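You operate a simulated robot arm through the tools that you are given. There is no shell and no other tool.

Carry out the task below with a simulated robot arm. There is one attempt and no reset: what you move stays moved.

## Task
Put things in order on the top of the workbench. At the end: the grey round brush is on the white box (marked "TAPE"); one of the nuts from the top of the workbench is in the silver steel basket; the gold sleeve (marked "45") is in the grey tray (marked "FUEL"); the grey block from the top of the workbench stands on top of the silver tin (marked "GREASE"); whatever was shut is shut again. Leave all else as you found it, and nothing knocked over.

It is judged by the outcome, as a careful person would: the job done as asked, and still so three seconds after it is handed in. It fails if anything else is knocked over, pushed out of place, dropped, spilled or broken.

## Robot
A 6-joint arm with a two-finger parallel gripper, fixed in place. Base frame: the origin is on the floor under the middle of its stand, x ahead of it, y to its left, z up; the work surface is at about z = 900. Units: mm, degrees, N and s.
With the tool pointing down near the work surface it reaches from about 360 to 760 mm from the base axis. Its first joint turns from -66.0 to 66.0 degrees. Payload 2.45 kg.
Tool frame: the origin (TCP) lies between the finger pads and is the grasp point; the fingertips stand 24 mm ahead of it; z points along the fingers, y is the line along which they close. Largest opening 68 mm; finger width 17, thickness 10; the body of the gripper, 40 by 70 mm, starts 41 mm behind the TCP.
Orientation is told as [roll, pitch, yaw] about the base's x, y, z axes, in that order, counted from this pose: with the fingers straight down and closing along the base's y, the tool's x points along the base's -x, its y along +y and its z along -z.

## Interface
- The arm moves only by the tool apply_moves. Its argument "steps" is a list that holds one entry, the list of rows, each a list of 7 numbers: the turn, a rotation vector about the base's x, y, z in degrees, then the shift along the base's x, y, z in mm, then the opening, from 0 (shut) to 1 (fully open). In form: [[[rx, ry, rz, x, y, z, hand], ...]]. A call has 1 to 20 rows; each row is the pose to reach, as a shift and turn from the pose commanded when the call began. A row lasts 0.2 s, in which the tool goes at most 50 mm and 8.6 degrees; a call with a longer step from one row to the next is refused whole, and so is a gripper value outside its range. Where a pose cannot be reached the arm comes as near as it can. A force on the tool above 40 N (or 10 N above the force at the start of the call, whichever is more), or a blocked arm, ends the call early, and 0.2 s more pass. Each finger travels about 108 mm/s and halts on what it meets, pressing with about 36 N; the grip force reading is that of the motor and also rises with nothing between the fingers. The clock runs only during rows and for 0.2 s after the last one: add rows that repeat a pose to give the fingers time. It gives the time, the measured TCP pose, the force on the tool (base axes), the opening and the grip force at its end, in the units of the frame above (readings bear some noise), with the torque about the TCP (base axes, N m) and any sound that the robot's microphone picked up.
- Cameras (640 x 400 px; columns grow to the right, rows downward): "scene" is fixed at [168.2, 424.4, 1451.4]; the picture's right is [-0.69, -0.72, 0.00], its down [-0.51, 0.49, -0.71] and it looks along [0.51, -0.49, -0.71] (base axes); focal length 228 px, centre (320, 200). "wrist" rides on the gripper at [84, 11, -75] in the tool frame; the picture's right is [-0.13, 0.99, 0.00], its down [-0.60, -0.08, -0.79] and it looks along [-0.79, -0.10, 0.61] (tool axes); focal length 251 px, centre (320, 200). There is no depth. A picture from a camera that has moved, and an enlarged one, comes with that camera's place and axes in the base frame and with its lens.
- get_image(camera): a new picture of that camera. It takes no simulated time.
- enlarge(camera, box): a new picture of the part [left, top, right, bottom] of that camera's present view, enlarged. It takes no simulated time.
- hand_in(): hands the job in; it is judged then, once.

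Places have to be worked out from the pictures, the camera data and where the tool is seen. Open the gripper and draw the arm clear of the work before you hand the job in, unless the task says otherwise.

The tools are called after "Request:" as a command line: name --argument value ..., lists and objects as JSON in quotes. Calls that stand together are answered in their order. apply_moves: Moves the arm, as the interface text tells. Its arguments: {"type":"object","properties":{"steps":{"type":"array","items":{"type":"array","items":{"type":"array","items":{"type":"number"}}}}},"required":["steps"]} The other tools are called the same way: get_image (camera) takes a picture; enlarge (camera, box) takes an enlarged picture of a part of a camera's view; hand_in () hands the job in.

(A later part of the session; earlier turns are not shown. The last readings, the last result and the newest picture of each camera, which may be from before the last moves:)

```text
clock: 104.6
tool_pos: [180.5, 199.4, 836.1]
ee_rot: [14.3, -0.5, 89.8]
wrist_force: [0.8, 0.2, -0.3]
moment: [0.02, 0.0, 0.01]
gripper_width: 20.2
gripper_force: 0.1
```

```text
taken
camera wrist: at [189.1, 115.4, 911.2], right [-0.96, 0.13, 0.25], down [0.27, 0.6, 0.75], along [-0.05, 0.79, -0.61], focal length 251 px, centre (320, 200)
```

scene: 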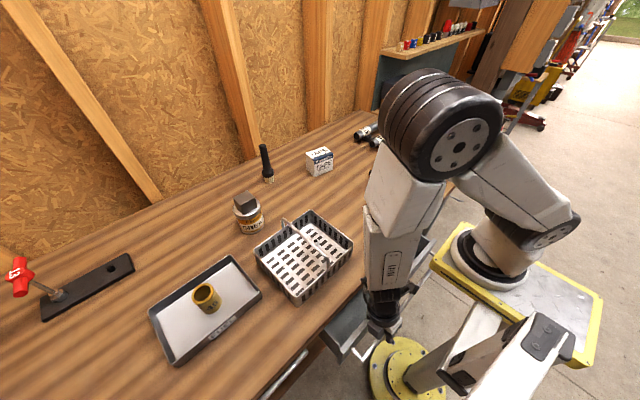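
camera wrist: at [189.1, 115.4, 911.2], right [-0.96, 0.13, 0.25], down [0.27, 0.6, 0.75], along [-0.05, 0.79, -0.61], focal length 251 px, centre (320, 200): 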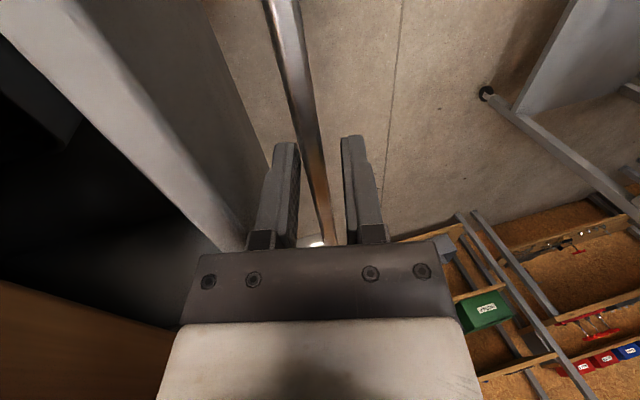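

The drawer is open roughly 95 mm. I'll look inside through the scene camera.

Request:
enlarge --camera "scene" --box '[310, 220, 450, 380]'

Request:
enlarge --camera "wrist" --box '[0, 0, 320, 330]'

```text
2.50 times, centred on (380, 300) of scene
camera zoom: at [168.2, 424.4, 1451.4], right [-0.69, -0.72, 0.0], down [-0.51, 0.49, -0.71], along [0.51, -0.49, -0.71], focal length 570 px, centre (170, -50)
```

zoom: 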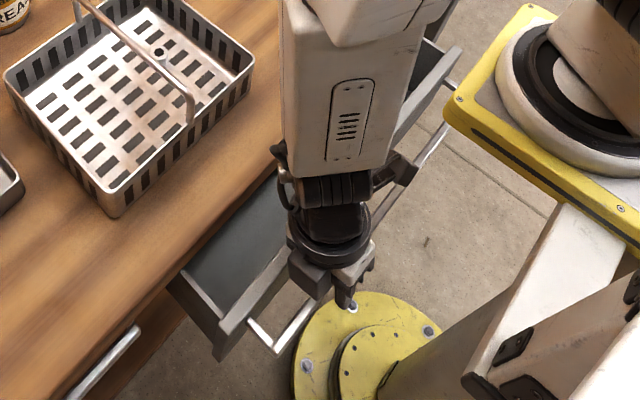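

```text
1.21 times, centred on (160, 165) of wrist
camera zoom: at [189.1, 115.4, 911.2], right [-0.96, 0.13, 0.25], down [0.27, 0.6, 0.75], along [-0.05, 0.79, -0.61], focal length 305 px, centre (514, 242)
```

zoom: 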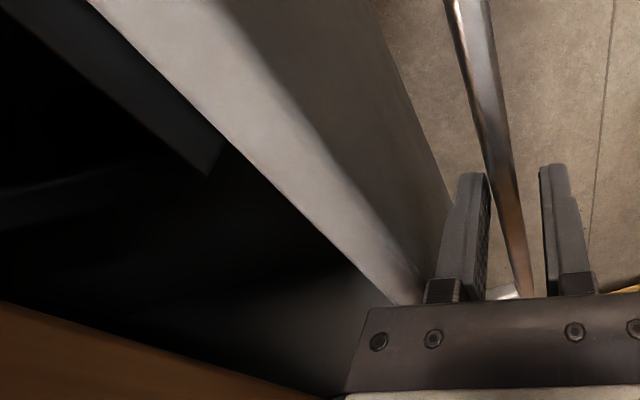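

The interior is dark and mostly hidden by the arm. I'll lift the hook straight out along its own axis and move left to clear the view.

Request:
apply_moves --steps '[[[0, 0, 0, 3, 3, 12, 0.3], [0, 0, 0, 6, 10, 25, 0.3], [0, 0, 0, 10, 20, 40, 0.3], [0, 0, 0, 15, 32, 58, 0.3], [0, 0, 0, 20, 45, 76, 0.3], [0, 0, 0, 26, 58, 95, 0.3]]]'

Request:
get_image --camera "scene"

Request:
get_image --camera "wrist"

```text
clock: 106.0
tool_pos: [209.4, 258.0, 930.4]
ee_rot: [14.2, -0.5, 89.9]
wrist_force: [0.1, 0.3, -0.6]
moment: [-0.02, 0.0, 0.02]
gripper_width: 20.5
gripper_force: 0.0
```

```text
taken
```

scene: 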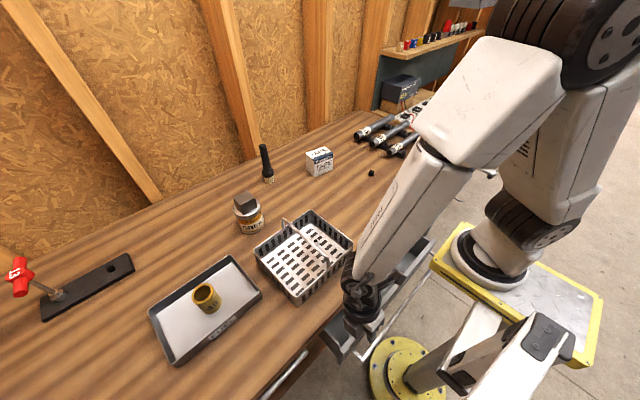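

```text
taken
camera wrist: at [216.8, 173.9, 1005.2], right [-0.96, 0.13, 0.24], down [0.27, 0.6, 0.75], along [-0.05, 0.79, -0.61], focal length 251 px, centre (320, 200)
```

wrist: 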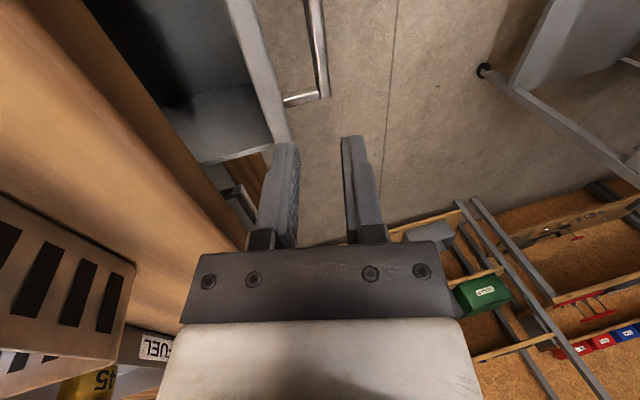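

I'll level the tool and raise the arm up and left so that the fixed camera can see into the drawer.

Request:
apply_moves --steps '[[[0, -3, 0, 10, 10, 40, 0.3], [0, -7, 0, 25, 20, 80, 0.3], [0, -11, 0, 45, 30, 120, 0.3], [0, -14.2, 0, 65, 40, 160, 0.3], [0, -14.2, 0, 90, 55, 195, 0.3], [0, -14.2, 0, 125, 65, 220, 0.3], [0, -14.2, 0, 165, 70, 230, 0.3]]]'

Request:
get_image --camera "scene"

Request:
enlarge --camera "scene" --box '[300, 180, 460, 380]'

```text
clock: 107.6
tool_pos: [364.8, 315.2, 1118.3]
ee_rot: [7.3, -11.0, 89.3]
wrist_force: [0.0, 0.3, 0.3]
moment: [0.02, 0.01, 0.02]
gripper_width: 20.2
gripper_force: 0.0
out of reach, approached as far as the arm can: row 2, 3, 4, 5, 6, 7
```

```text
taken
```

scene: 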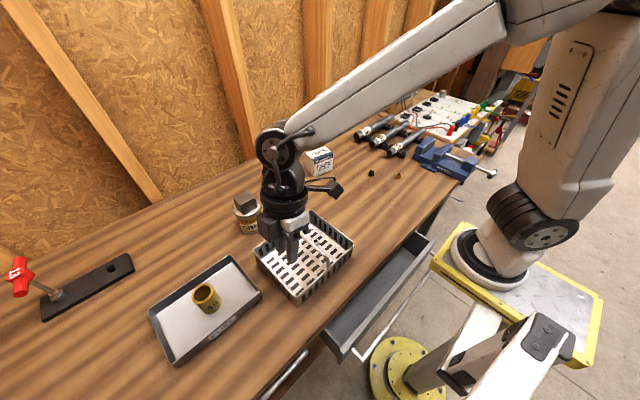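

```text
2.00 times, centred on (380, 280) of scene
camera zoom: at [168.2, 424.4, 1451.4], right [-0.69, -0.72, 0.0], down [-0.51, 0.49, -0.71], along [0.51, -0.49, -0.71], focal length 456 px, centre (200, 40)
```

zoom: 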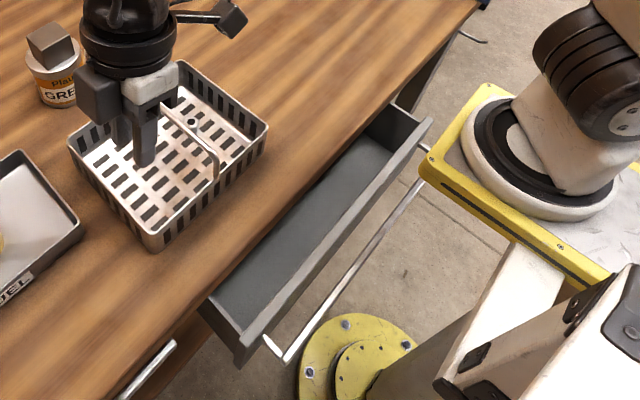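

The front 80 mm of the drawer is empty, so its contents lie deeper. I'll level the tool and turn it back to yaw 0, then look into the drawer from low in front.

Request:
apply_moves --steps '[[[-5.5, -3.6, -0.3, 0, 0, 10, 0.3], [-11, -7.3, -0.7, 0, 0, 20, 0.3], [-11, -7.3, -0.7, 0, 0, 20, 0.3]]]'

```text
clock: 108.4
tool_pos: [365.6, 314.6, 1120.6]
ee_rot: [7.4, -11.1, 89.3]
wrist_force: [0.5, 0.5, -0.4]
moment: [0.0, 0.03, -0.02]
gripper_width: 20.2
gripper_force: 0.1
out of reach, approached as far as the arm can: row 1, 2, 3
```

Stuck against a joint limit at this yaw. I'll turn the yaw back first.

Request:
apply_moves --steps '[[[0, 0, -8, 0, 0, 0, 0.3], [0, 0, -16, 0, 0, 0, 0.3], [0, 0, -24, 0, 0, 0, 0.3], [0, 0, -32, 0, 0, 0, 0.3], [0, 0, -40, 0, 0, 0, 0.3]]]'

```text
clock: 109.6
tool_pos: [369.1, 308.2, 1106.0]
ee_rot: [9.9, -11.8, 49.1]
wrist_force: [0.1, 0.0, 0.0]
moment: [-0.02, -0.01, -0.01]
gripper_width: 20.2
gripper_force: 0.1
out of reach, approached as far as the arm can: row 3, 4, 5
```

The wrist is in its flipped branch here. I'll pass through the straight-wrist pose in the arm's own plane: tilt the tool outward about 50° in free air, then bring it back to vertical.

Request:
apply_moves --steps '[[[4.5, -6.5, 0, 0, 0, 10, 0.3], [9, -13, 0, 0, 0, 20, 0.3], [13.5, -19.5, 0, 0, 0, 30, 0.3], [18, -26, 0, 0, 0, 40, 0.3], [22.3, -32.6, 0, 0, 0, 40, 0.3], [22.3, -32.6, 0, 0, 0, 40, 0.3]]]'

Request:
get_image --camera "scene"

```text
clock: 111.0
tool_pos: [369.5, 310.6, 1144.7]
ee_rot: [-5.2, -47.9, 56.3]
wrist_force: [-0.1, 0.3, 0.0]
moment: [0.0, 0.03, -0.01]
gripper_width: 20.6
gripper_force: 0.0
out of reach, approached as far as the arm can: row 1, 2, 3, 4
```

```text
taken
```

scene: 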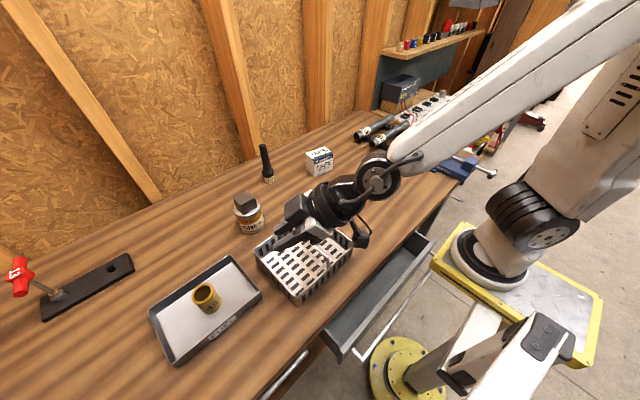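

The tool is now in line with the forearm and in the arm's own plane. I'll tilt slightly past that and then bring it back smoothly to vertical.

Request:
apply_moves --steps '[[[5.3, -4.6, 0, 5, 5, 0, 0.3], [7.6, -6.5, 0, 10, 10, 0, 0.3], [2.3, -2, 0, 10, 10, 0, 0.3], [-3, 2.6, 0, 10, 10, 0, 0.3], [-9.1, 7.8, 0, 10, 10, 0, 0.3], [-15.2, 13, 0, 10, 10, 0, 0.3], [-21.3, 18.2, 0, 10, 10, 0, 0.3], [-27.3, 23.4, 0, 10, 10, 0, 0.3], [-32.6, 28, 0, 10, 10, 0, 0.3], [-36.4, 31.2, 0, 10, 10, 0, 0.3], [-36.4, 31.2, 0, 10, 10, 0, 0.3]]]'

Request:
get_image --camera "scene"

```text
clock: 113.4
tool_pos: [378.7, 318.4, 1146.3]
ee_rot: [-1.4, -1.0, 54.3]
wrist_force: [-0.4, 0.5, 0.5]
moment: [-0.02, -0.02, -0.01]
gripper_width: 20.3
gripper_force: 0.2
out of reach, approached as far as the arm can: row 2, 4, 5, 6
```

```text
taken
```

scene: 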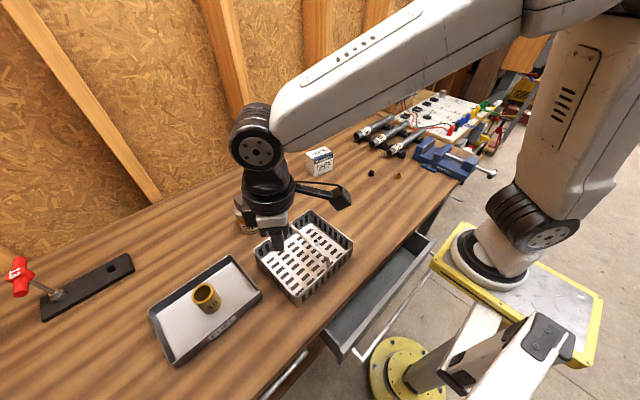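

Back in the normal branch and nearly level. I'll turn the yaw back to 0.

Request:
apply_moves --steps '[[[0, 1.7, -8, 0, 0, 0, 0.2], [0.2, 1.7, -16, 0, 0, 0, 0.1], [0.4, 1.7, -24, -10, 0, 0, 0], [0.5, 1.7, -32, -20, 0, 0, 0], [0.6, 1.7, -40, -30, 0, 0, 0], [0.7, 1.7, -48, -40, 0, 0, 0], [0.8, 1.7, -54.3, -50, -10, 0, 0], [0.8, 1.7, -54.3, -50, -10, 0, 0]]]'

```text
clock: 115.2
tool_pos: [329.1, 308.4, 1146.9]
ee_rot: [-0.2, 0.2, -0.1]
wrist_force: [0.7, 0.0, -0.2]
moment: [0.02, -0.03, -0.01]
gripper_width: 0.1
gripper_force: 23.6
```

Level again at yaw 0. I'll descend with the closed fingers just into the empty front part of the drawer so the wrist camera can look under the slab toward the back.

Request:
apply_moves --steps '[[[0, 0, 0, -26, -12, -30, 0], [0, 0, 0, -50, -24, -62, 0], [0, 0, 0, -68, -34, -98, 0], [0, 0, 0, -75, -40, -140, 0], [0, 0, 0, -77, -45, -182, 0], [0, 0, 0, -77, -50, -225, 0], [0, 0, 0, -77, -55, -262, 0], [0, 0, 0, -77, -58, -290, 0], [0, 0, 0, -77, -58, -300, 0]]]'

Request:
get_image --camera "wrist"

Request:
get_image --camera "scene"

```text
clock: 117.0
tool_pos: [250.7, 250.6, 859.8]
ee_rot: [0.0, 0.1, -0.2]
wrist_force: [-7.4, -5.8, 23.7]
moment: [0.09, -1.15, -0.21]
gripper_width: 0.0
gripper_force: 23.2
stopped in row 9: the force on the tool passed its limit at 88 N (the readings are from after the stop); the commanded pose is now the measured one
```

```text
taken
camera wrist: at [167.4, 262.6, 934.2], right [0.13, 0.99, 0.0], down [0.6, -0.08, 0.79], along [0.79, -0.1, -0.61], focal length 251 px, centre (320, 200)
```

wrist: 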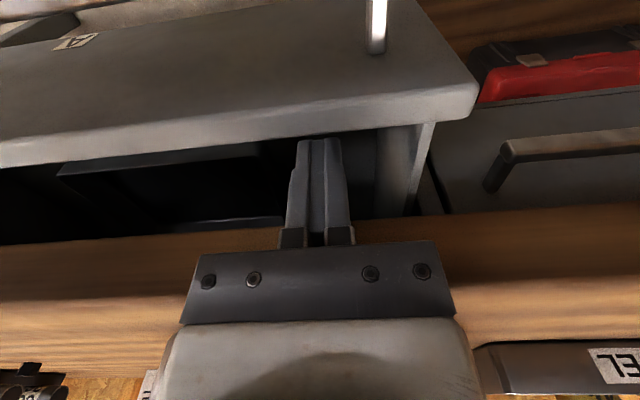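

```text
taken
```

scene: 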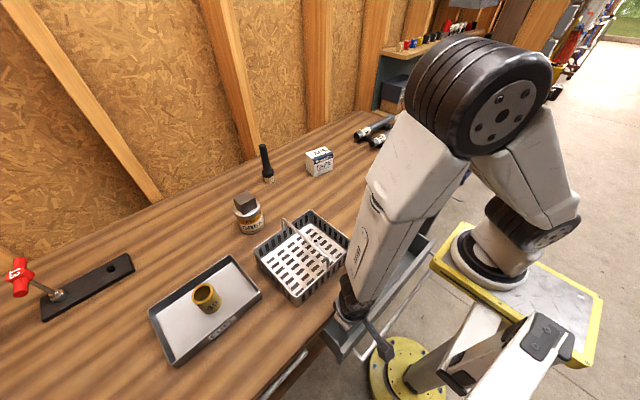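

Something on the gripper's far side met the slab top, so I'll lift off slightly. The wrist view now looks into the drawer, and I'll enlarge the dark interior.

Request:
apply_moves --steps '[[[0, 0, 0, -1, 0, 4, 0], [0, 0, 0, -2, 0, 8, 0]]]'

Request:
enlarge --camera "wrist" --box '[0, 120, 300, 260]'

Request:
enlarge --camera "wrist" --box '[280, 100, 480, 240]'

```text
clock: 117.6
tool_pos: [249.7, 251.6, 865.5]
ee_rot: [0.1, 0.1, -0.1]
wrist_force: [-0.6, 0.4, 0.2]
moment: [0.0, 0.01, 0.02]
gripper_width: 0.0
gripper_force: 23.9
```

```text
2.13 times, centred on (150, 190) of wrist
camera zoom: at [166.0, 262.5, 941.4], right [0.13, 0.99, 0.0], down [0.6, -0.08, 0.79], along [0.79, -0.1, -0.61], focal length 536 px, centre (683, 221)
```

zoom: 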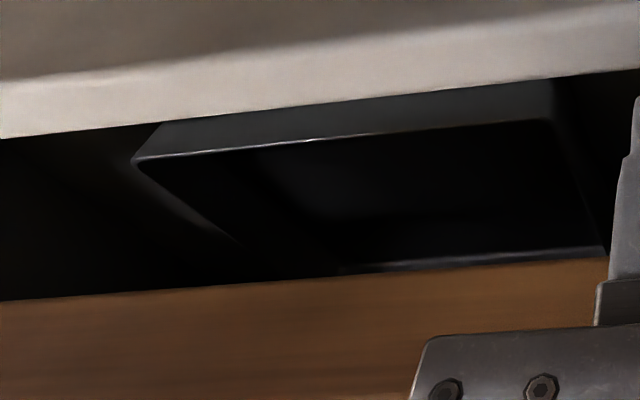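

```text
2.86 times, centred on (380, 170) of wrist
camera zoom: at [166.0, 262.5, 941.4], right [0.13, 0.99, 0.0], down [0.6, -0.08, 0.79], along [0.79, -0.1, -0.61], focal length 718 px, centre (149, 286)
```

zoom: 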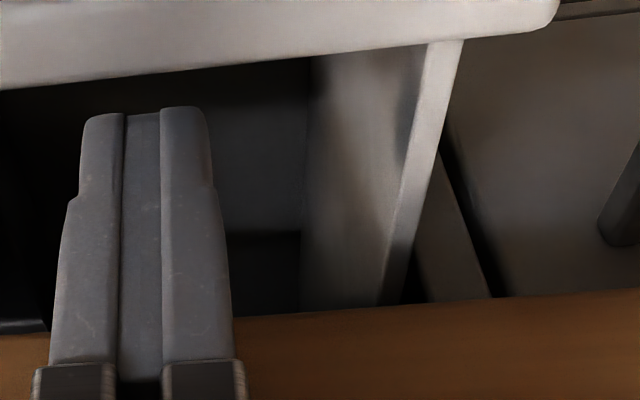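

There is an open-topped organiser box inside the drawer, about x 284–364, y 45–200 at present. The drawer has to come out roughly 90 mm more. I'll put the closed fingers down behind the drawer's front panel and draw it further out.

Request:
apply_moves --steps '[[[0, 0, 0, -5, -10, 0, 0], [0, 0, 0, -9, -20, 0, 0], [0, 0, 0, -9, -28, -8, 0], [0, 0, 0, -9, -30, -20, 0], [0, 0, 0, -9, -30, -26, 0], [0, 0, 0, -9, -30, -26, 0]]]'

Request:
get_image --camera "wrist"

```text
clock: 118.5
tool_pos: [240.9, 224.8, 859.4]
ee_rot: [0.2, -0.2, 0.0]
wrist_force: [-9.7, -2.4, 23.8]
moment: [-0.27, -1.33, -0.23]
gripper_width: 0.1
gripper_force: 23.5
stopped in row 4: the force on the tool passed its limit at 92 N (the readings are from after the stop); the commanded pose is now the measured one
```

```text
taken
camera wrist: at [157.3, 236.4, 933.6], right [0.13, 0.99, 0.01], down [0.6, -0.08, 0.8], along [0.79, -0.1, -0.61], focal length 251 px, centre (320, 200)
```

wrist: 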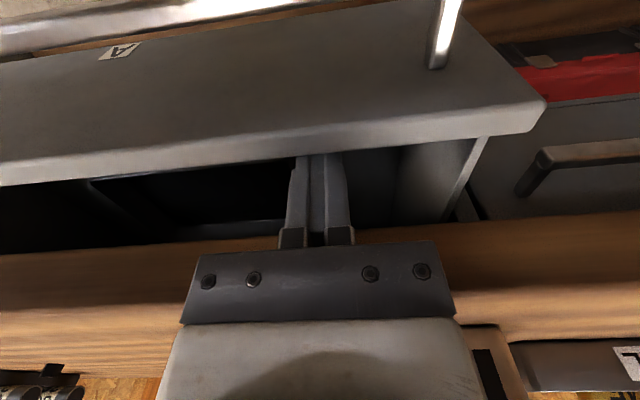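

The panel's inner side is already 20 mm below the tips' reach here; the contact is again the slab's top edge. I'll lift 2 mm and draw the panel toward -x, swinging the tilt as before.

Request:
apply_moves --steps '[[[0, 0, 0, 0, 0, 2, 0], [0, 0, 0, -5, 0, 2, 0], [0, 0, 0, -10, 0, 0, 0], [0, 3, 0, -19.4, 0, -3.1, 0], [0, 6, 0, -28.9, 0, -5.4, 0], [0, 9, 0, -38.4, 0, -6.2, 0], [0, 12, 0, -47.7, 0, -6.4, 0], [0, 15, 0, -57, 0, -6.2, 0], [0, 18, 0, -66.1, 0, -6.5, 0], [0, 18, 0, -66.1, 0, -6.5, 0]]]'

Request:
get_image --camera "scene"

Request:
get_image --camera "wrist"

```text
clock: 119.7
tool_pos: [227.4, 226.1, 856.7]
ee_rot: [1.0, 0.8, -2.4]
wrist_force: [-1.4, -2.7, 16.3]
moment: [-0.19, 0.19, 0.0]
gripper_width: 0.0
gripper_force: 23.5
out of reach, approached as far as the arm can: row 4, 5, 6
stopped in row 6: the force on the tool passed its limit at 60 N (the readings are from after the stop); the commanded pose is now the measured one
```

```text
taken
```

scene: 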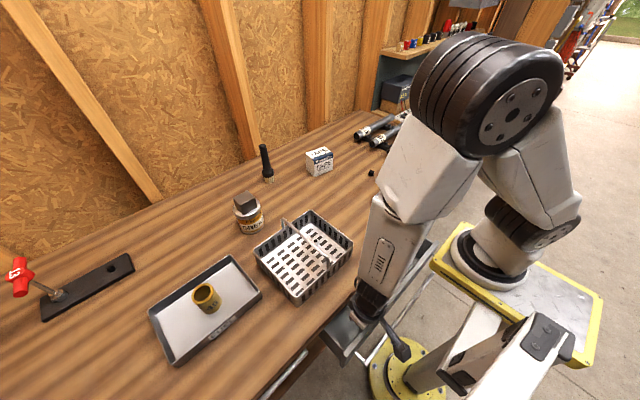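

```text
taken
camera wrist: at [145.8, 240.0, 933.9], right [0.17, 0.98, 0.02], down [0.61, -0.12, 0.78], along [0.77, -0.13, -0.62], focal length 251 px, centre (320, 200)
```

wrist: 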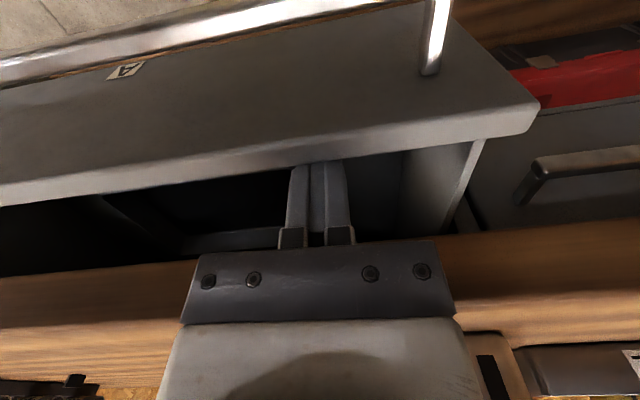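

The tilt toward -x hits the wrist singularity again. As before, I'll tilt within the arm's own plane first, inward this time, and then turn the tilt direction.

Request:
apply_moves --steps '[[[0, 0, 0, 2, 0, 4, 0], [-3.5, 2, 0, 2, 0, 4, 0], [-7, 4, 0, 2, -3, 4, 0], [-10.4, 6, 0, 2, -6, 4, 0], [-13.9, 8, 0, 2, -10, 4, 0], [-13.9, 8, 0, 2, -10, 4, 0]]]'

```text
clock: 120.7
tool_pos: [238.5, 222.5, 857.2]
ee_rot: [-3.5, -1.2, -1.4]
wrist_force: [-12.9, 3.6, 3.6]
moment: [-0.09, -0.66, 0.42]
gripper_width: 0.0
gripper_force: 23.6
out of reach, approached as far as the arm can: row 2, 3, 4
stopped in row 4: the force on the tool passed its limit at 50 N (the readings are from after the stop); the commanded pose is now the measured one
```

I'll rise out to free space and reset the wrist before trying again.

Request:
apply_moves --steps '[[[0, 0, 0, -3, 2, 4, 0], [0, 0, 0, -4, 8, 15, 0], [0, 0, 0, -4, 18, 40, 0], [0, 0, 0, 0, 32, 75, 0], [0, 0, 0, 5, 45, 115, 0], [0, 0, 0, 12, 55, 155, 0], [0, 0, 0, 12, 55, 155, 0]]]'

Request:
get_image --camera "scene"

```text
clock: 122.3
tool_pos: [254.6, 275.5, 1013.3]
ee_rot: [-3.5, -1.1, -1.7]
wrist_force: [0.2, 0.2, 0.1]
moment: [0.0, 0.0, -0.03]
gripper_width: 0.2
gripper_force: 23.1
out of reach, approached as far as the arm can: row 4, 5, 6, 7
```

```text
taken
```

scene: 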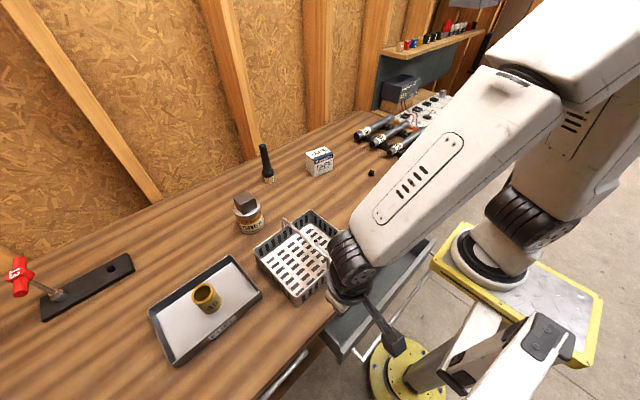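

Clear, in the normal branch. I'll level first, then turn to yaw 90 here in free space, and add the -x tilt here too, where the wrist is well bent.

Request:
apply_moves --steps '[[[3.5, 1.1, 1.7, 5, 5, 15, 0], [3.5, 1.1, 1.7, 10, 8, 25, 0], [3.5, 1.1, 1.7, 10, 8, 25, 0]]]'

```text
clock: 123.1
tool_pos: [264.9, 281.4, 1037.5]
ee_rot: [-0.3, -0.1, 0.1]
wrist_force: [0.1, -1.1, 0.3]
moment: [-0.01, 0.0, 0.0]
gripper_width: 0.0
gripper_force: 23.0
```

Request:
apply_moves --steps '[[[0, 0, 8.2, 3, 0, 5, 0], [0, 0, 16.4, 6, 0, 10, 0], [0, 0, 24.6, 9, 0, 10, 0], [0, 0, 32.8, 12, 0, 10, 0], [0, 0, 41, 15, 0, 10, 0], [0, 0, 49.2, 15, 0, 10, 0], [0, 0, 57.4, 15, 0, 10, 0], [0, 0, 65.6, 15, 0, 10, 0], [0, 0, 73.8, 15, 0, 10, 0], [0, 0, 82, 15, 0, 10, 0], [0, 0, 90, 15, 0, 10, 0], [0, 0, 90, 15, 0, 10, 0]]]'

```text
clock: 125.7
tool_pos: [281.9, 281.3, 1048.1]
ee_rot: [0.0, -0.1, 90.1]
wrist_force: [-0.1, 0.1, 0.4]
moment: [0.03, -0.02, 0.0]
gripper_width: 0.0
gripper_force: 23.0
```

Yaw 90 reached in the normal branch. Now I'll add a 12° tilt toward -x while descending toward the drawer opening.

Request:
apply_moves --steps '[[[0, 4, 0, -5, -5, -10, 0], [0, 8, 0, -12, -12, -30, 0], [0, 12, 0, -20, -20, -60, 0], [0, 12, 0, -28, -28, -95, 0], [0, 12, 0, -34, -36, -130, 0], [0, 12, 0, -38, -42, -155, 0], [0, 12, 0, -38, -42, -155, 0]]]'

Request:
get_image --camera "wrist"

Request:
enlarge --camera "scene" --box '[300, 220, 450, 370]'

```text
clock: 127.3
tool_pos: [243.6, 240.1, 892.4]
ee_rot: [11.9, 0.0, 90.0]
wrist_force: [0.6, 0.0, 0.1]
moment: [0.01, 0.01, -0.04]
gripper_width: 0.0
gripper_force: 23.6
```

```text
taken
camera wrist: at [248.9, 156.8, 967.7], right [-0.97, 0.13, 0.2], down [0.24, 0.6, 0.76], along [-0.03, 0.79, -0.62], focal length 251 px, centre (320, 200)
```

wrist: 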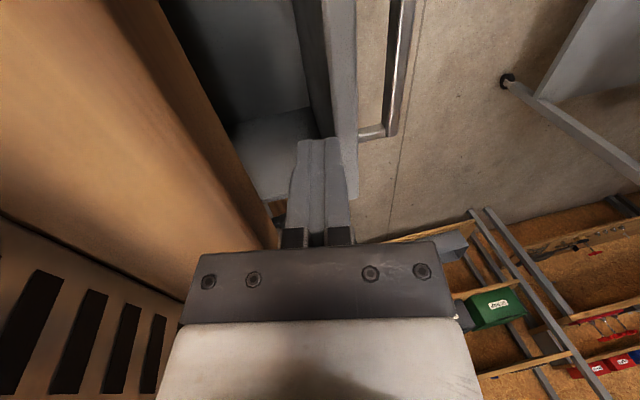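

```text
2.67 times, centred on (375, 295) of scene
camera zoom: at [168.2, 424.4, 1451.4], right [-0.69, -0.72, 0.0], down [-0.51, 0.49, -0.71], along [0.51, -0.49, -0.71], focal length 608 px, centre (173, -53)
```

zoom: 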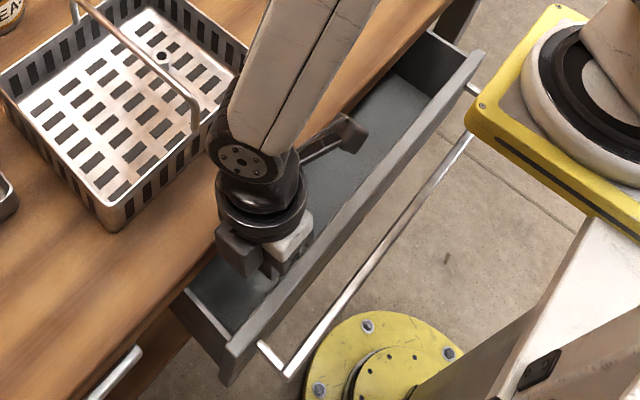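

The fingers are above the drawer, just behind its front panel. I'll dip the tips about 8 mm below the panel's top edge, then draw it toward -x.

Request:
apply_moves --steps '[[[0, 0, 0, 3, 0, -10, 0], [0, 0, 0, 3, 0, -20, 0], [0, 0, 0, -2, 0, -21, 0], [0, 0, 0, -8, 0, -21, 0], [0, 0, 0, -14, 0, -22, 0], [0, 0, 0, -20, 0, -26, 0]]]'

Request:
get_image --camera "wrist"

```text
clock: 128.7
tool_pos: [222.8, 240.5, 868.3]
ee_rot: [12.0, 0.1, 90.1]
wrist_force: [0.9, 0.4, -0.9]
moment: [0.02, -0.03, 0.01]
gripper_width: 0.0
gripper_force: 23.3
```

```text
taken
camera wrist: at [228.2, 157.8, 942.9], right [-0.97, 0.13, 0.21], down [0.24, 0.6, 0.76], along [-0.03, 0.79, -0.62], focal length 251 px, centre (320, 200)
```

wrist: 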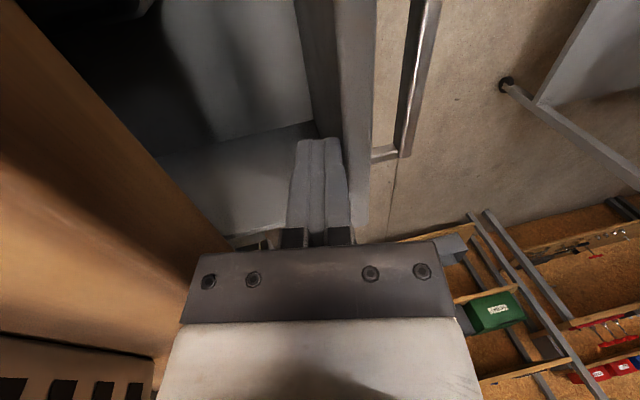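

The drawer follows; the panel's inner face is now at about x=208. I'll engage deeper and continue drawing it out with increasing lean.

Request:
apply_moves --steps '[[[0, 0, 0, 0, 0, -14, 0], [0, 2, 0, -8, -3, -14, 0], [0, 4, 0, -16.2, -6, -14.2, 0], [0, 6, 0, -24.4, -9, -14.5, 0], [0, 8, 0, -32.6, -12, -14.7, 0], [0, 10, 0, -40.8, -15, -15, 0], [0, 12, 0, -49, -18, -15.4, 0], [0, 13, 0, -57.7, -21, -15.5, 0], [0, 14, 0, -64.3, -24, -15.7, 0], [0, 14, 0, -64.3, -24, -15.7, 0]]]'

Request:
get_image --camera "scene"

Request:
get_image --camera "wrist"

```text
clock: 130.9
tool_pos: [158.2, 216.9, 851.3]
ee_rot: [26.0, -0.1, 90.1]
wrist_force: [-0.3, 0.1, -0.1]
moment: [0.01, -0.02, 0.01]
gripper_width: 0.0
gripper_force: 24.3
```

```text
taken
```

scene: 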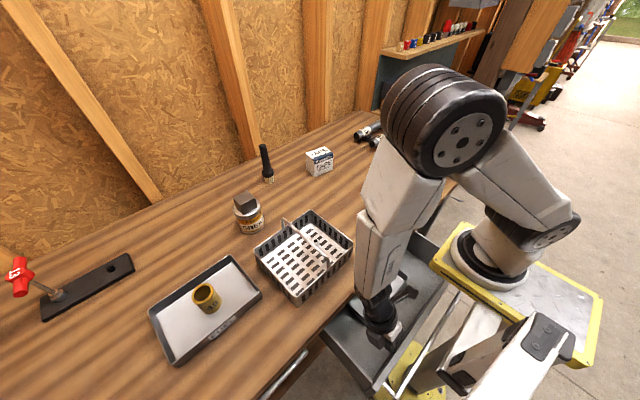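

```text
taken
camera wrist: at [182.7, 132.9, 923.6], right [-0.89, 0.13, 0.43], down [0.42, 0.6, 0.68], along [-0.18, 0.79, -0.59], focal length 251 px, centre (320, 200)
```

wrist: 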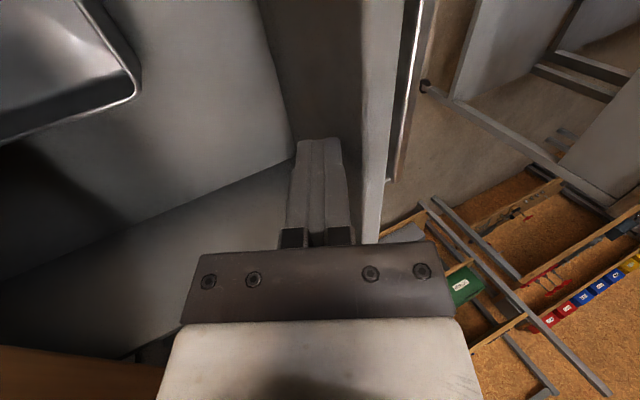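

The drawer is open about 185 mm and a tray is visible inside. I'll lift the fingers out and clear the arm for a good look.

Request:
apply_moves --steps '[[[0, 0, 0, 8, 3, 15, 0], [0, 0, 0, 16, 8, 32, 0], [0, 0, 0, 25, 22, 65, 0], [0, -4, 0, 36, 38, 100, 0], [0, -8, 0, 50, 52, 140, 0], [0, -14, 0, 68, 66, 180, 0], [0, -20, 0, 90, 78, 215, 0], [0, -26, 0, 115, 85, 245, 0], [0, -26, 0, 140, 90, 270, 0], [0, -26, 0, 140, 90, 270, 0]]]'

Request:
get_image --camera "scene"

Request:
enlarge --camera "scene" --box '[320, 210, 470, 400]'

```text
clock: 133.1
tool_pos: [298.6, 305.6, 1120.1]
ee_rot: [-0.2, 0.0, 89.9]
wrist_force: [0.1, 0.0, -0.9]
moment: [0.0, 0.03, 0.01]
gripper_width: 0.0
gripper_force: 23.5
```

```text
taken
```

scene: 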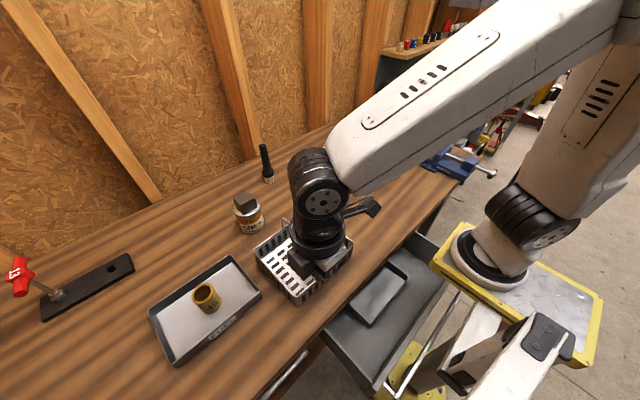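

```text
2.11 times, centred on (395, 305) of scene
camera zoom: at [168.2, 424.4, 1451.4], right [-0.69, -0.72, 0.0], down [-0.51, 0.49, -0.71], along [0.51, -0.49, -0.71], focal length 480 px, centre (162, -21)
```

zoom: 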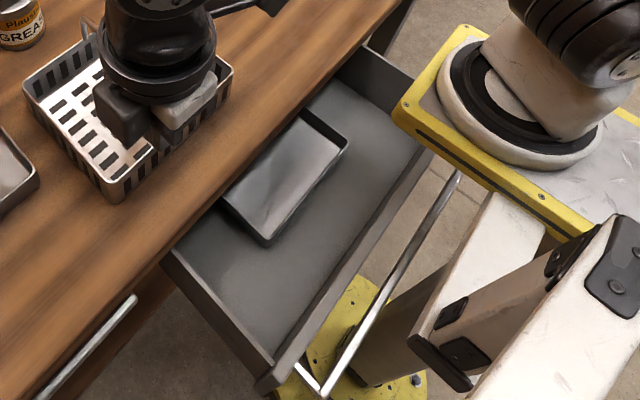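

The tray inside the drawer is partly visible, and I'll enlarge it.

Request:
enlarge --camera "scene" --box '[365, 240, 435, 330]'

Request:
get_image --camera "wrist"

```text
4.44 times, centred on (400, 285) of scene
camera zoom: at [168.2, 424.4, 1451.4], right [-0.69, -0.72, 0.0], down [-0.51, 0.49, -0.71], along [0.51, -0.49, -0.71], focal length 1014 px, centre (-36, -178)
```

zoom: 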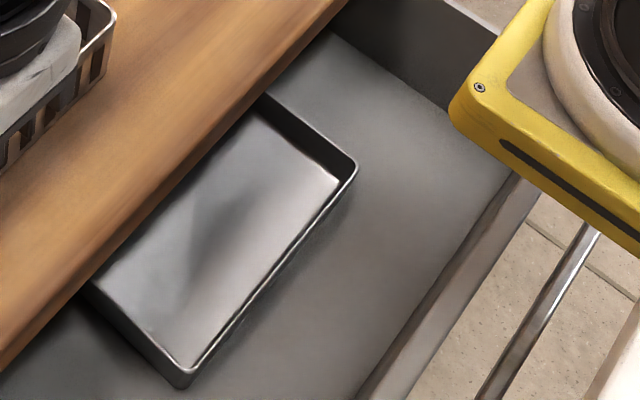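

```text
taken
camera wrist: at [287.0, 221.9, 1195.9], right [-0.99, 0.13, 0.0], down [0.08, 0.6, 0.79], along [0.1, 0.79, -0.61], focal length 251 px, centre (320, 200)
```

wrist: 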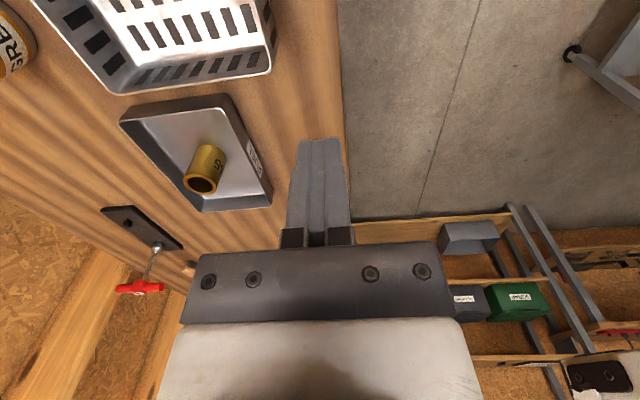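

The visible part of the tray is empty, so anything else must be deeper, under the slab. I'll turn back to yaw 0 and look in from low in front.

Request:
apply_moves --steps '[[[0, 0, -8.2, 0, 0, 0, 0], [0, 0, -16.4, 0, 0, 0, 0], [0, 0, -24.6, 0, 0, 0, 0], [0, 0, -32.8, 0, 0, 0, 0], [0, 0, -41, 0, 0, 0, 0], [0, 0, -49.2, 0, 0, 0, 0], [0, 0, -57.4, 0, 0, 0, 0], [0, 0, -65.6, 0, 0, 0, 0], [0, 0, -73.8, 0, 0, 0, 0], [0, 0, -82, 0, 0, 0, 0], [0, 0, -89.9, 0, 0, 0, 0], [0, 0, -89.9, -12, -10, -40, 0], [0, 0, -89.9, -30, -20, -80, 0], [0, 0, -89.9, -45, -35, -120, 0], [0, 0, -89.9, -57, -50, -160, 0], [0, 0, -89.9, -63, -60, -200, 0], [0, 0, -89.9, -65, -68, -225, 0]]]'

Request:
get_image --camera "wrist"

```text
clock: 136.7
tool_pos: [233.4, 237.0, 897.0]
ee_rot: [0.0, 0.0, 0.1]
wrist_force: [0.0, 0.9, 0.0]
moment: [-0.01, -0.03, -0.02]
gripper_width: 0.0
gripper_force: 24.2
```

```text
taken
camera wrist: at [150.6, 248.2, 972.1], right [0.13, 0.99, 0.0], down [0.6, -0.08, 0.79], along [0.79, -0.1, -0.61], focal length 251 px, centre (320, 200)
```

wrist: 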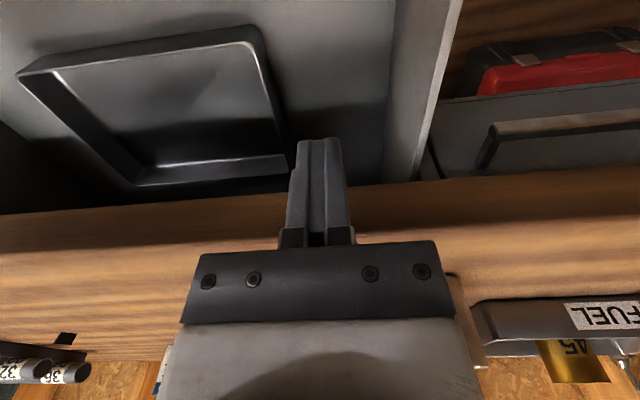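

The tray inside the drawer is empty. I'll lower further to see what lies behind it.

Request:
apply_moves --steps '[[[0, 0, 0, 0, -2, -20, 0], [0, 0, 0, 0, -4, -40, 0], [0, 0, 0, 0, -5, -55, 0], [0, 0, 0, 0, -5, -68, 0], [0, 0, 0, 0, -5, -68, 0]]]'

Request:
get_image --camera "wrist"

Request:
enlarge --camera "wrist" --box '[0, 60, 320, 260]'

Request:
enlarge --camera "wrist" --box '[280, 60, 480, 240]'

```text
clock: 137.9
tool_pos: [235.6, 232.6, 827.8]
ee_rot: [-0.1, -0.1, 0.1]
wrist_force: [-0.9, -0.2, -0.7]
moment: [0.02, -0.03, 0.01]
gripper_width: 0.3
gripper_force: 23.9
```

```text
taken
camera wrist: at [150.5, 244.3, 902.8], right [0.13, 0.99, 0.0], down [0.6, -0.08, 0.79], along [0.79, -0.1, -0.61], focal length 251 px, centre (320, 200)
```

wrist: 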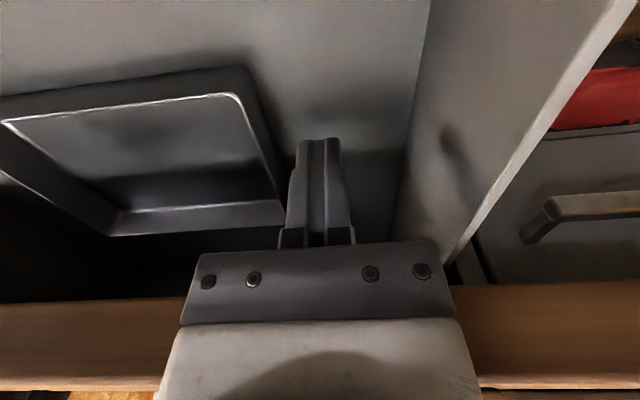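

```text
2.00 times, centred on (160, 160) of wrist
camera zoom: at [150.5, 244.3, 902.8], right [0.13, 0.99, 0.0], down [0.6, -0.08, 0.79], along [0.79, -0.1, -0.61], focal length 503 px, centre (640, 280)
```

zoom: 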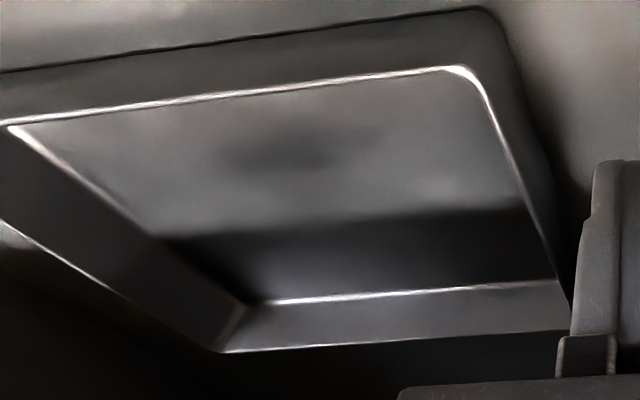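

```text
2.22 times, centred on (380, 150) of wrist
camera zoom: at [150.5, 244.3, 902.8], right [0.13, 0.99, 0.0], down [0.6, -0.08, 0.79], along [0.79, -0.1, -0.61], focal length 559 px, centre (187, 311)
```

zoom: 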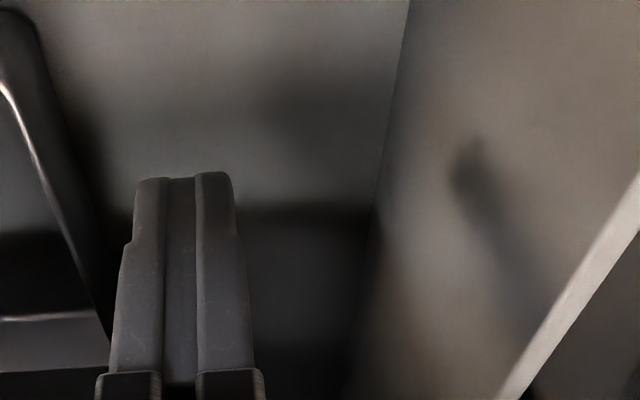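

The tray in drawer A is empty. I'll enlarge the dark space behind the tray for anything else.

Request:
enlarge --camera "wrist" --box '[0, 190, 200, 310]'

Request:
enlarge --camera "wrist" --box '[340, 150, 480, 300]'

Request:
enlarge --camera "scene" --box '[330, 230, 450, 400]'

```text
3.20 times, centred on (100, 250) of wrist
camera zoom: at [150.5, 244.3, 902.8], right [0.13, 0.99, 0.0], down [0.6, -0.08, 0.79], along [0.79, -0.1, -0.61], focal length 805 px, centre (1024, 40)
```

zoom: 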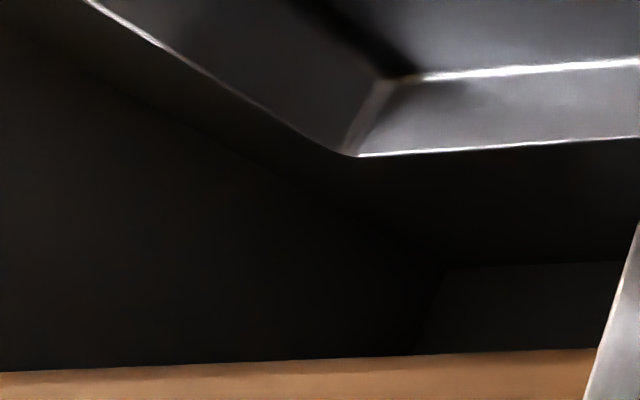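

```text
2.67 times, centred on (410, 225) of wrist
camera zoom: at [150.5, 244.3, 902.8], right [0.13, 0.99, 0.0], down [0.6, -0.08, 0.79], along [0.79, -0.1, -0.61], focal length 670 px, centre (80, 133)
```

zoom: 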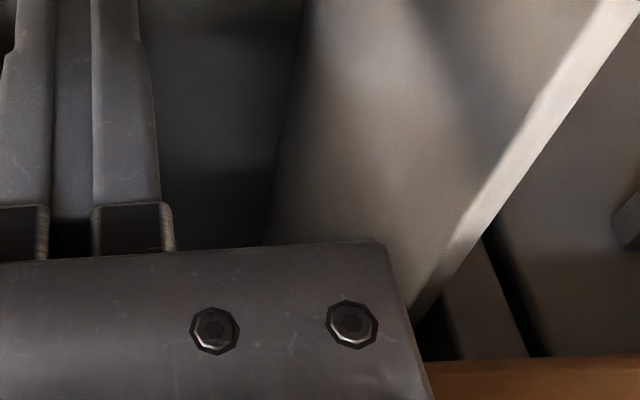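

```text
2.35 times, centred on (390, 315) of scene
camera zoom: at [168.2, 424.4, 1451.4], right [-0.69, -0.72, 0.0], down [-0.51, 0.49, -0.71], along [0.51, -0.49, -0.71], focal length 537 px, centre (155, -71)
```

zoom: 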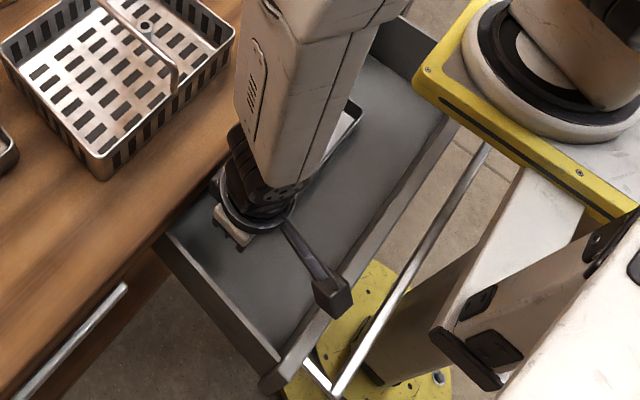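

The back wall is at about x=461 and the floor I can see behind the tray is empty. I'll swing the camera to both sides to check the parts hidden by the gripper.

Request:
apply_moves --steps '[[[0, 0, -7, 0, 0, 0, 0], [0, 0, -14, 0, 0, 0, 0], [0, 0, -21, 0, 0, 0, 0], [0, 0, -28, 0, 0, 0, 0], [0, 0, -35, 0, 0, 0, 0], [0, 0, -40, 0, 0, 0, 0]]]'

Request:
get_image --camera "wrist"

Request:
enlarge --camera "wrist" --box '[0, 60, 320, 300]'

```text
clock: 139.3
tool_pos: [233.4, 233.3, 828.5]
ee_rot: [0.0, -0.1, -40.0]
wrist_force: [0.7, 0.6, -1.0]
moment: [-0.01, 0.03, -0.02]
gripper_width: 0.0
gripper_force: 23.1
```

```text
taken
camera wrist: at [176.9, 296.4, 903.2], right [0.74, 0.68, 0.0], down [0.41, -0.45, 0.79], along [0.54, -0.58, -0.61], focal length 251 px, centre (320, 200)
```

wrist: 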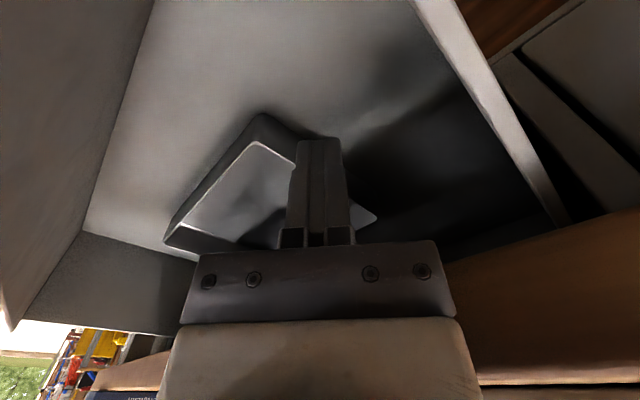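

```text
1.67 times, centred on (160, 180) of wrist
camera zoom: at [176.9, 296.4, 903.2], right [0.74, 0.68, 0.0], down [0.41, -0.45, 0.79], along [0.54, -0.58, -0.61], focal length 419 px, centre (587, 233)
```

zoom: 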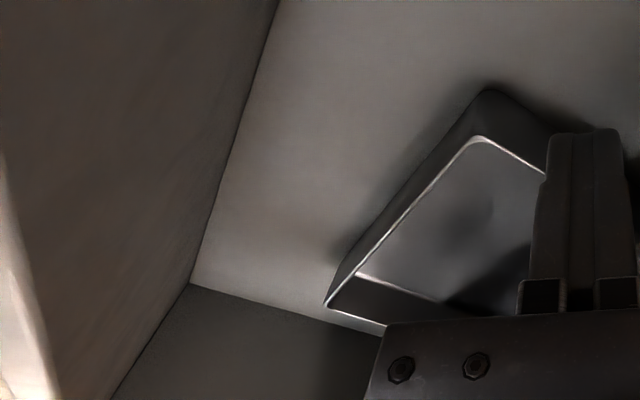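

Request:
enlarge --camera "wrist" --box '[330, 60, 580, 260]'

```text
2.00 times, centred on (455, 160) of wrist
camera zoom: at [176.9, 296.4, 903.2], right [0.74, 0.68, 0.0], down [0.41, -0.45, 0.79], along [0.54, -0.58, -0.61], focal length 503 px, centre (50, 280)
```

zoom: 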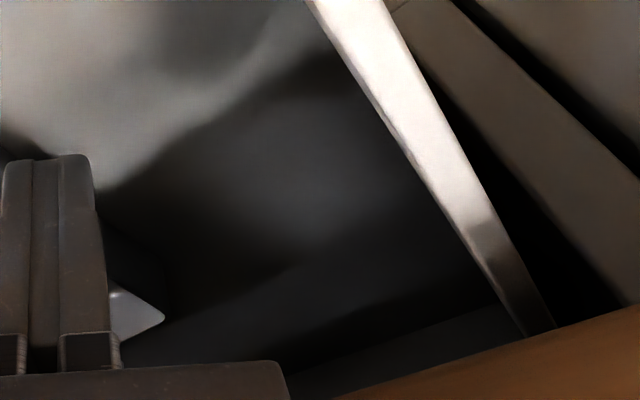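

Drawer A holds nothing but an empty tray. Before deciding about drawer B I'll leave the drawer area and look closely at the bench brush's colour and at the far left end of the bench. First, out and up, turning back to yaw 0.

Request:
apply_moves --steps '[[[0, 0, 8, 0, 0, 12, 0], [0, 0, 16, 0, 2, 30, 0], [0, 0, 24, 0, 6, 55, 0], [0, 0, 32, 0, 12, 85, 0], [0, 0, 40, 2, 20, 115, 0], [0, 0, 40, 6, 30, 150, 0], [0, 0, 40, 20, 42, 190, 0], [0, 0, 40, 45, 55, 230, 0], [0, 0, 40, 80, 60, 260, 0], [0, 0, 40, 120, 60, 280, 0], [0, 0, 40, 165, 60, 290, 0], [0, 0, 40, 210, 60, 300, 0]]]'

Request:
get_image --camera "wrist"

```text
clock: 141.9
tool_pos: [443.6, 290.5, 1128.7]
ee_rot: [-0.1, -0.1, 0.1]
wrist_force: [0.0, 0.7, -0.4]
moment: [0.0, -0.04, -0.04]
gripper_width: 0.0
gripper_force: 23.6
```

```text
taken
camera wrist: at [361.6, 303.3, 1203.8], right [0.13, 0.99, 0.0], down [0.6, -0.08, 0.79], along [0.79, -0.1, -0.61], focal length 251 px, centre (320, 200)
```

wrist: 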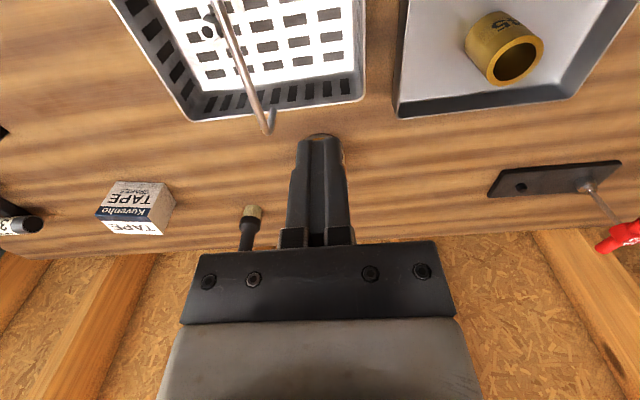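

Good, clear. I'll look toward the far left end of the bench.

Request:
apply_moves --steps '[[[0, 0, 8, 5, 25, 20, 0], [0, 0, 16, 10, 55, 40, 0], [0, 0, 24, 15, 85, 50, 0], [0, 0, 32, 20, 115, 50, 0], [0, 0, 40, 25, 145, 50, 0], [0, 0, 48, 25, 165, 50, 0], [0, 0, 48, 25, 165, 50, 0]]]'

Request:
get_image --camera "wrist"

Request:
enlarge --camera "wrist" --box '[330, 30, 640, 260]'

```text
clock: 143.5
tool_pos: [469.7, 458.3, 1181.3]
ee_rot: [0.0, 0.1, 48.2]
wrist_force: [0.3, 0.0, -0.2]
moment: [-0.02, 0.01, 0.03]
gripper_width: 0.0
gripper_force: 24.1
```

```text
taken
camera wrist: at [406.5, 403.9, 1255.0], right [-0.65, 0.76, 0.0], down [0.46, 0.4, 0.79], along [0.6, 0.52, -0.61], focal length 251 px, centre (320, 200)
```

wrist: 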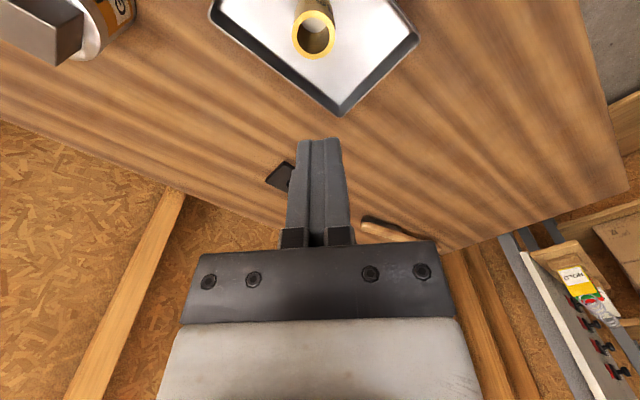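

```text
1.74 times, centred on (485, 145) of wrist
camera zoom: at [406.5, 403.9, 1255.0], right [-0.65, 0.76, 0.0], down [0.46, 0.4, 0.79], along [0.6, 0.52, -0.61], focal length 437 px, centre (33, 296)
```

zoom: 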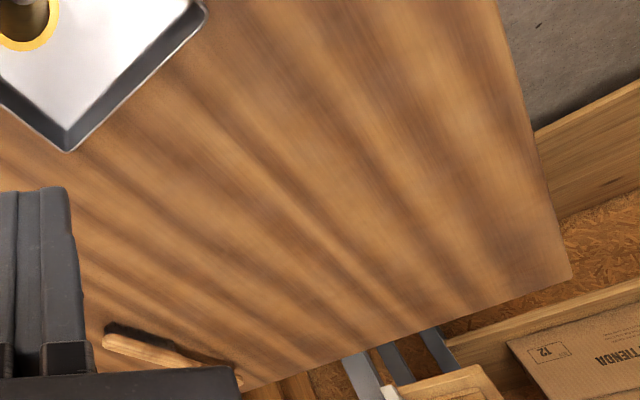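

There is only a wooden hand brush far out of reach on the left. Now I'll take a close-up of the round brush to judge its colour.

Request:
apply_moves --steps '[[[0, 0, -8, 10, -35, 0, 0], [0, 0, -16, 20, -70, 0, 0], [0, 0, -24, 30, -105, 0, 0], [0, 0, -32, 40, -140, 0, 0], [0, 0, -40, 55, -175, 0, 0], [0, 0, -48, 70, -210, 0, 0], [0, 0, -48, 90, -250, 0, 0], [0, 0, -48, 110, -290, 0, 0], [0, 0, -48, 125, -325, -20, 0], [0, 0, -48, 130, -335, -40, 0], [0, 0, -48, 130, -335, -60, 0]]]'

Request:
get_image --camera "wrist"

Request:
enlarge --camera "wrist" --box '[260, 60, 420, 260]'

```text
clock: 145.9
tool_pos: [600.9, 121.2, 1117.5]
ee_rot: [-0.1, 0.0, 0.1]
wrist_force: [-1.1, -0.3, -0.1]
moment: [0.01, 0.04, 0.02]
gripper_width: 0.0
gripper_force: 23.7
```

```text
taken
camera wrist: at [517.0, 133.3, 1193.0], right [0.13, 0.99, 0.0], down [0.6, -0.08, 0.79], along [0.79, -0.1, -0.61], focal length 251 px, centre (320, 200)
```

wrist: 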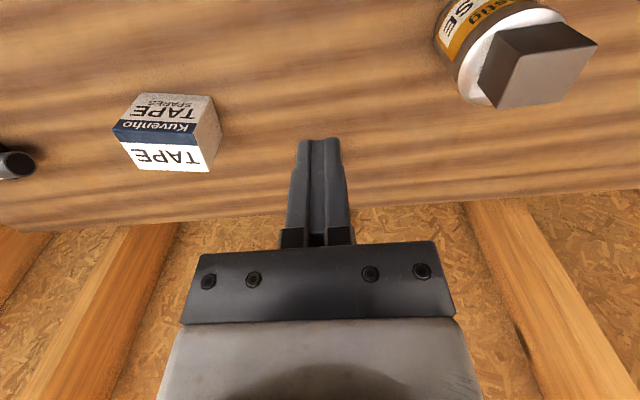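

```text
2.00 times, centred on (340, 160) of wrist
camera zoom: at [517.0, 133.3, 1193.0], right [0.13, 0.99, 0.0], down [0.6, -0.08, 0.79], along [0.79, -0.1, -0.61], focal length 503 px, centre (280, 280)
```

zoom: 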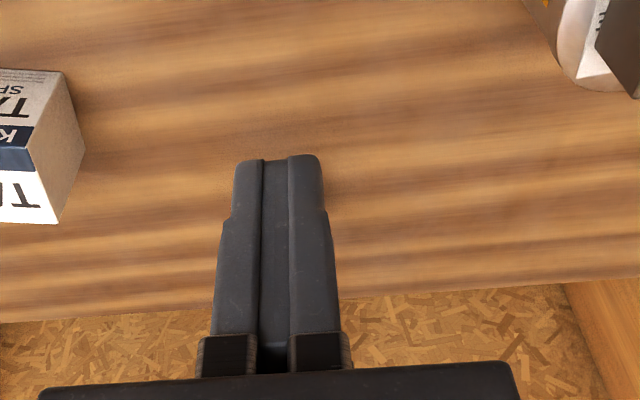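

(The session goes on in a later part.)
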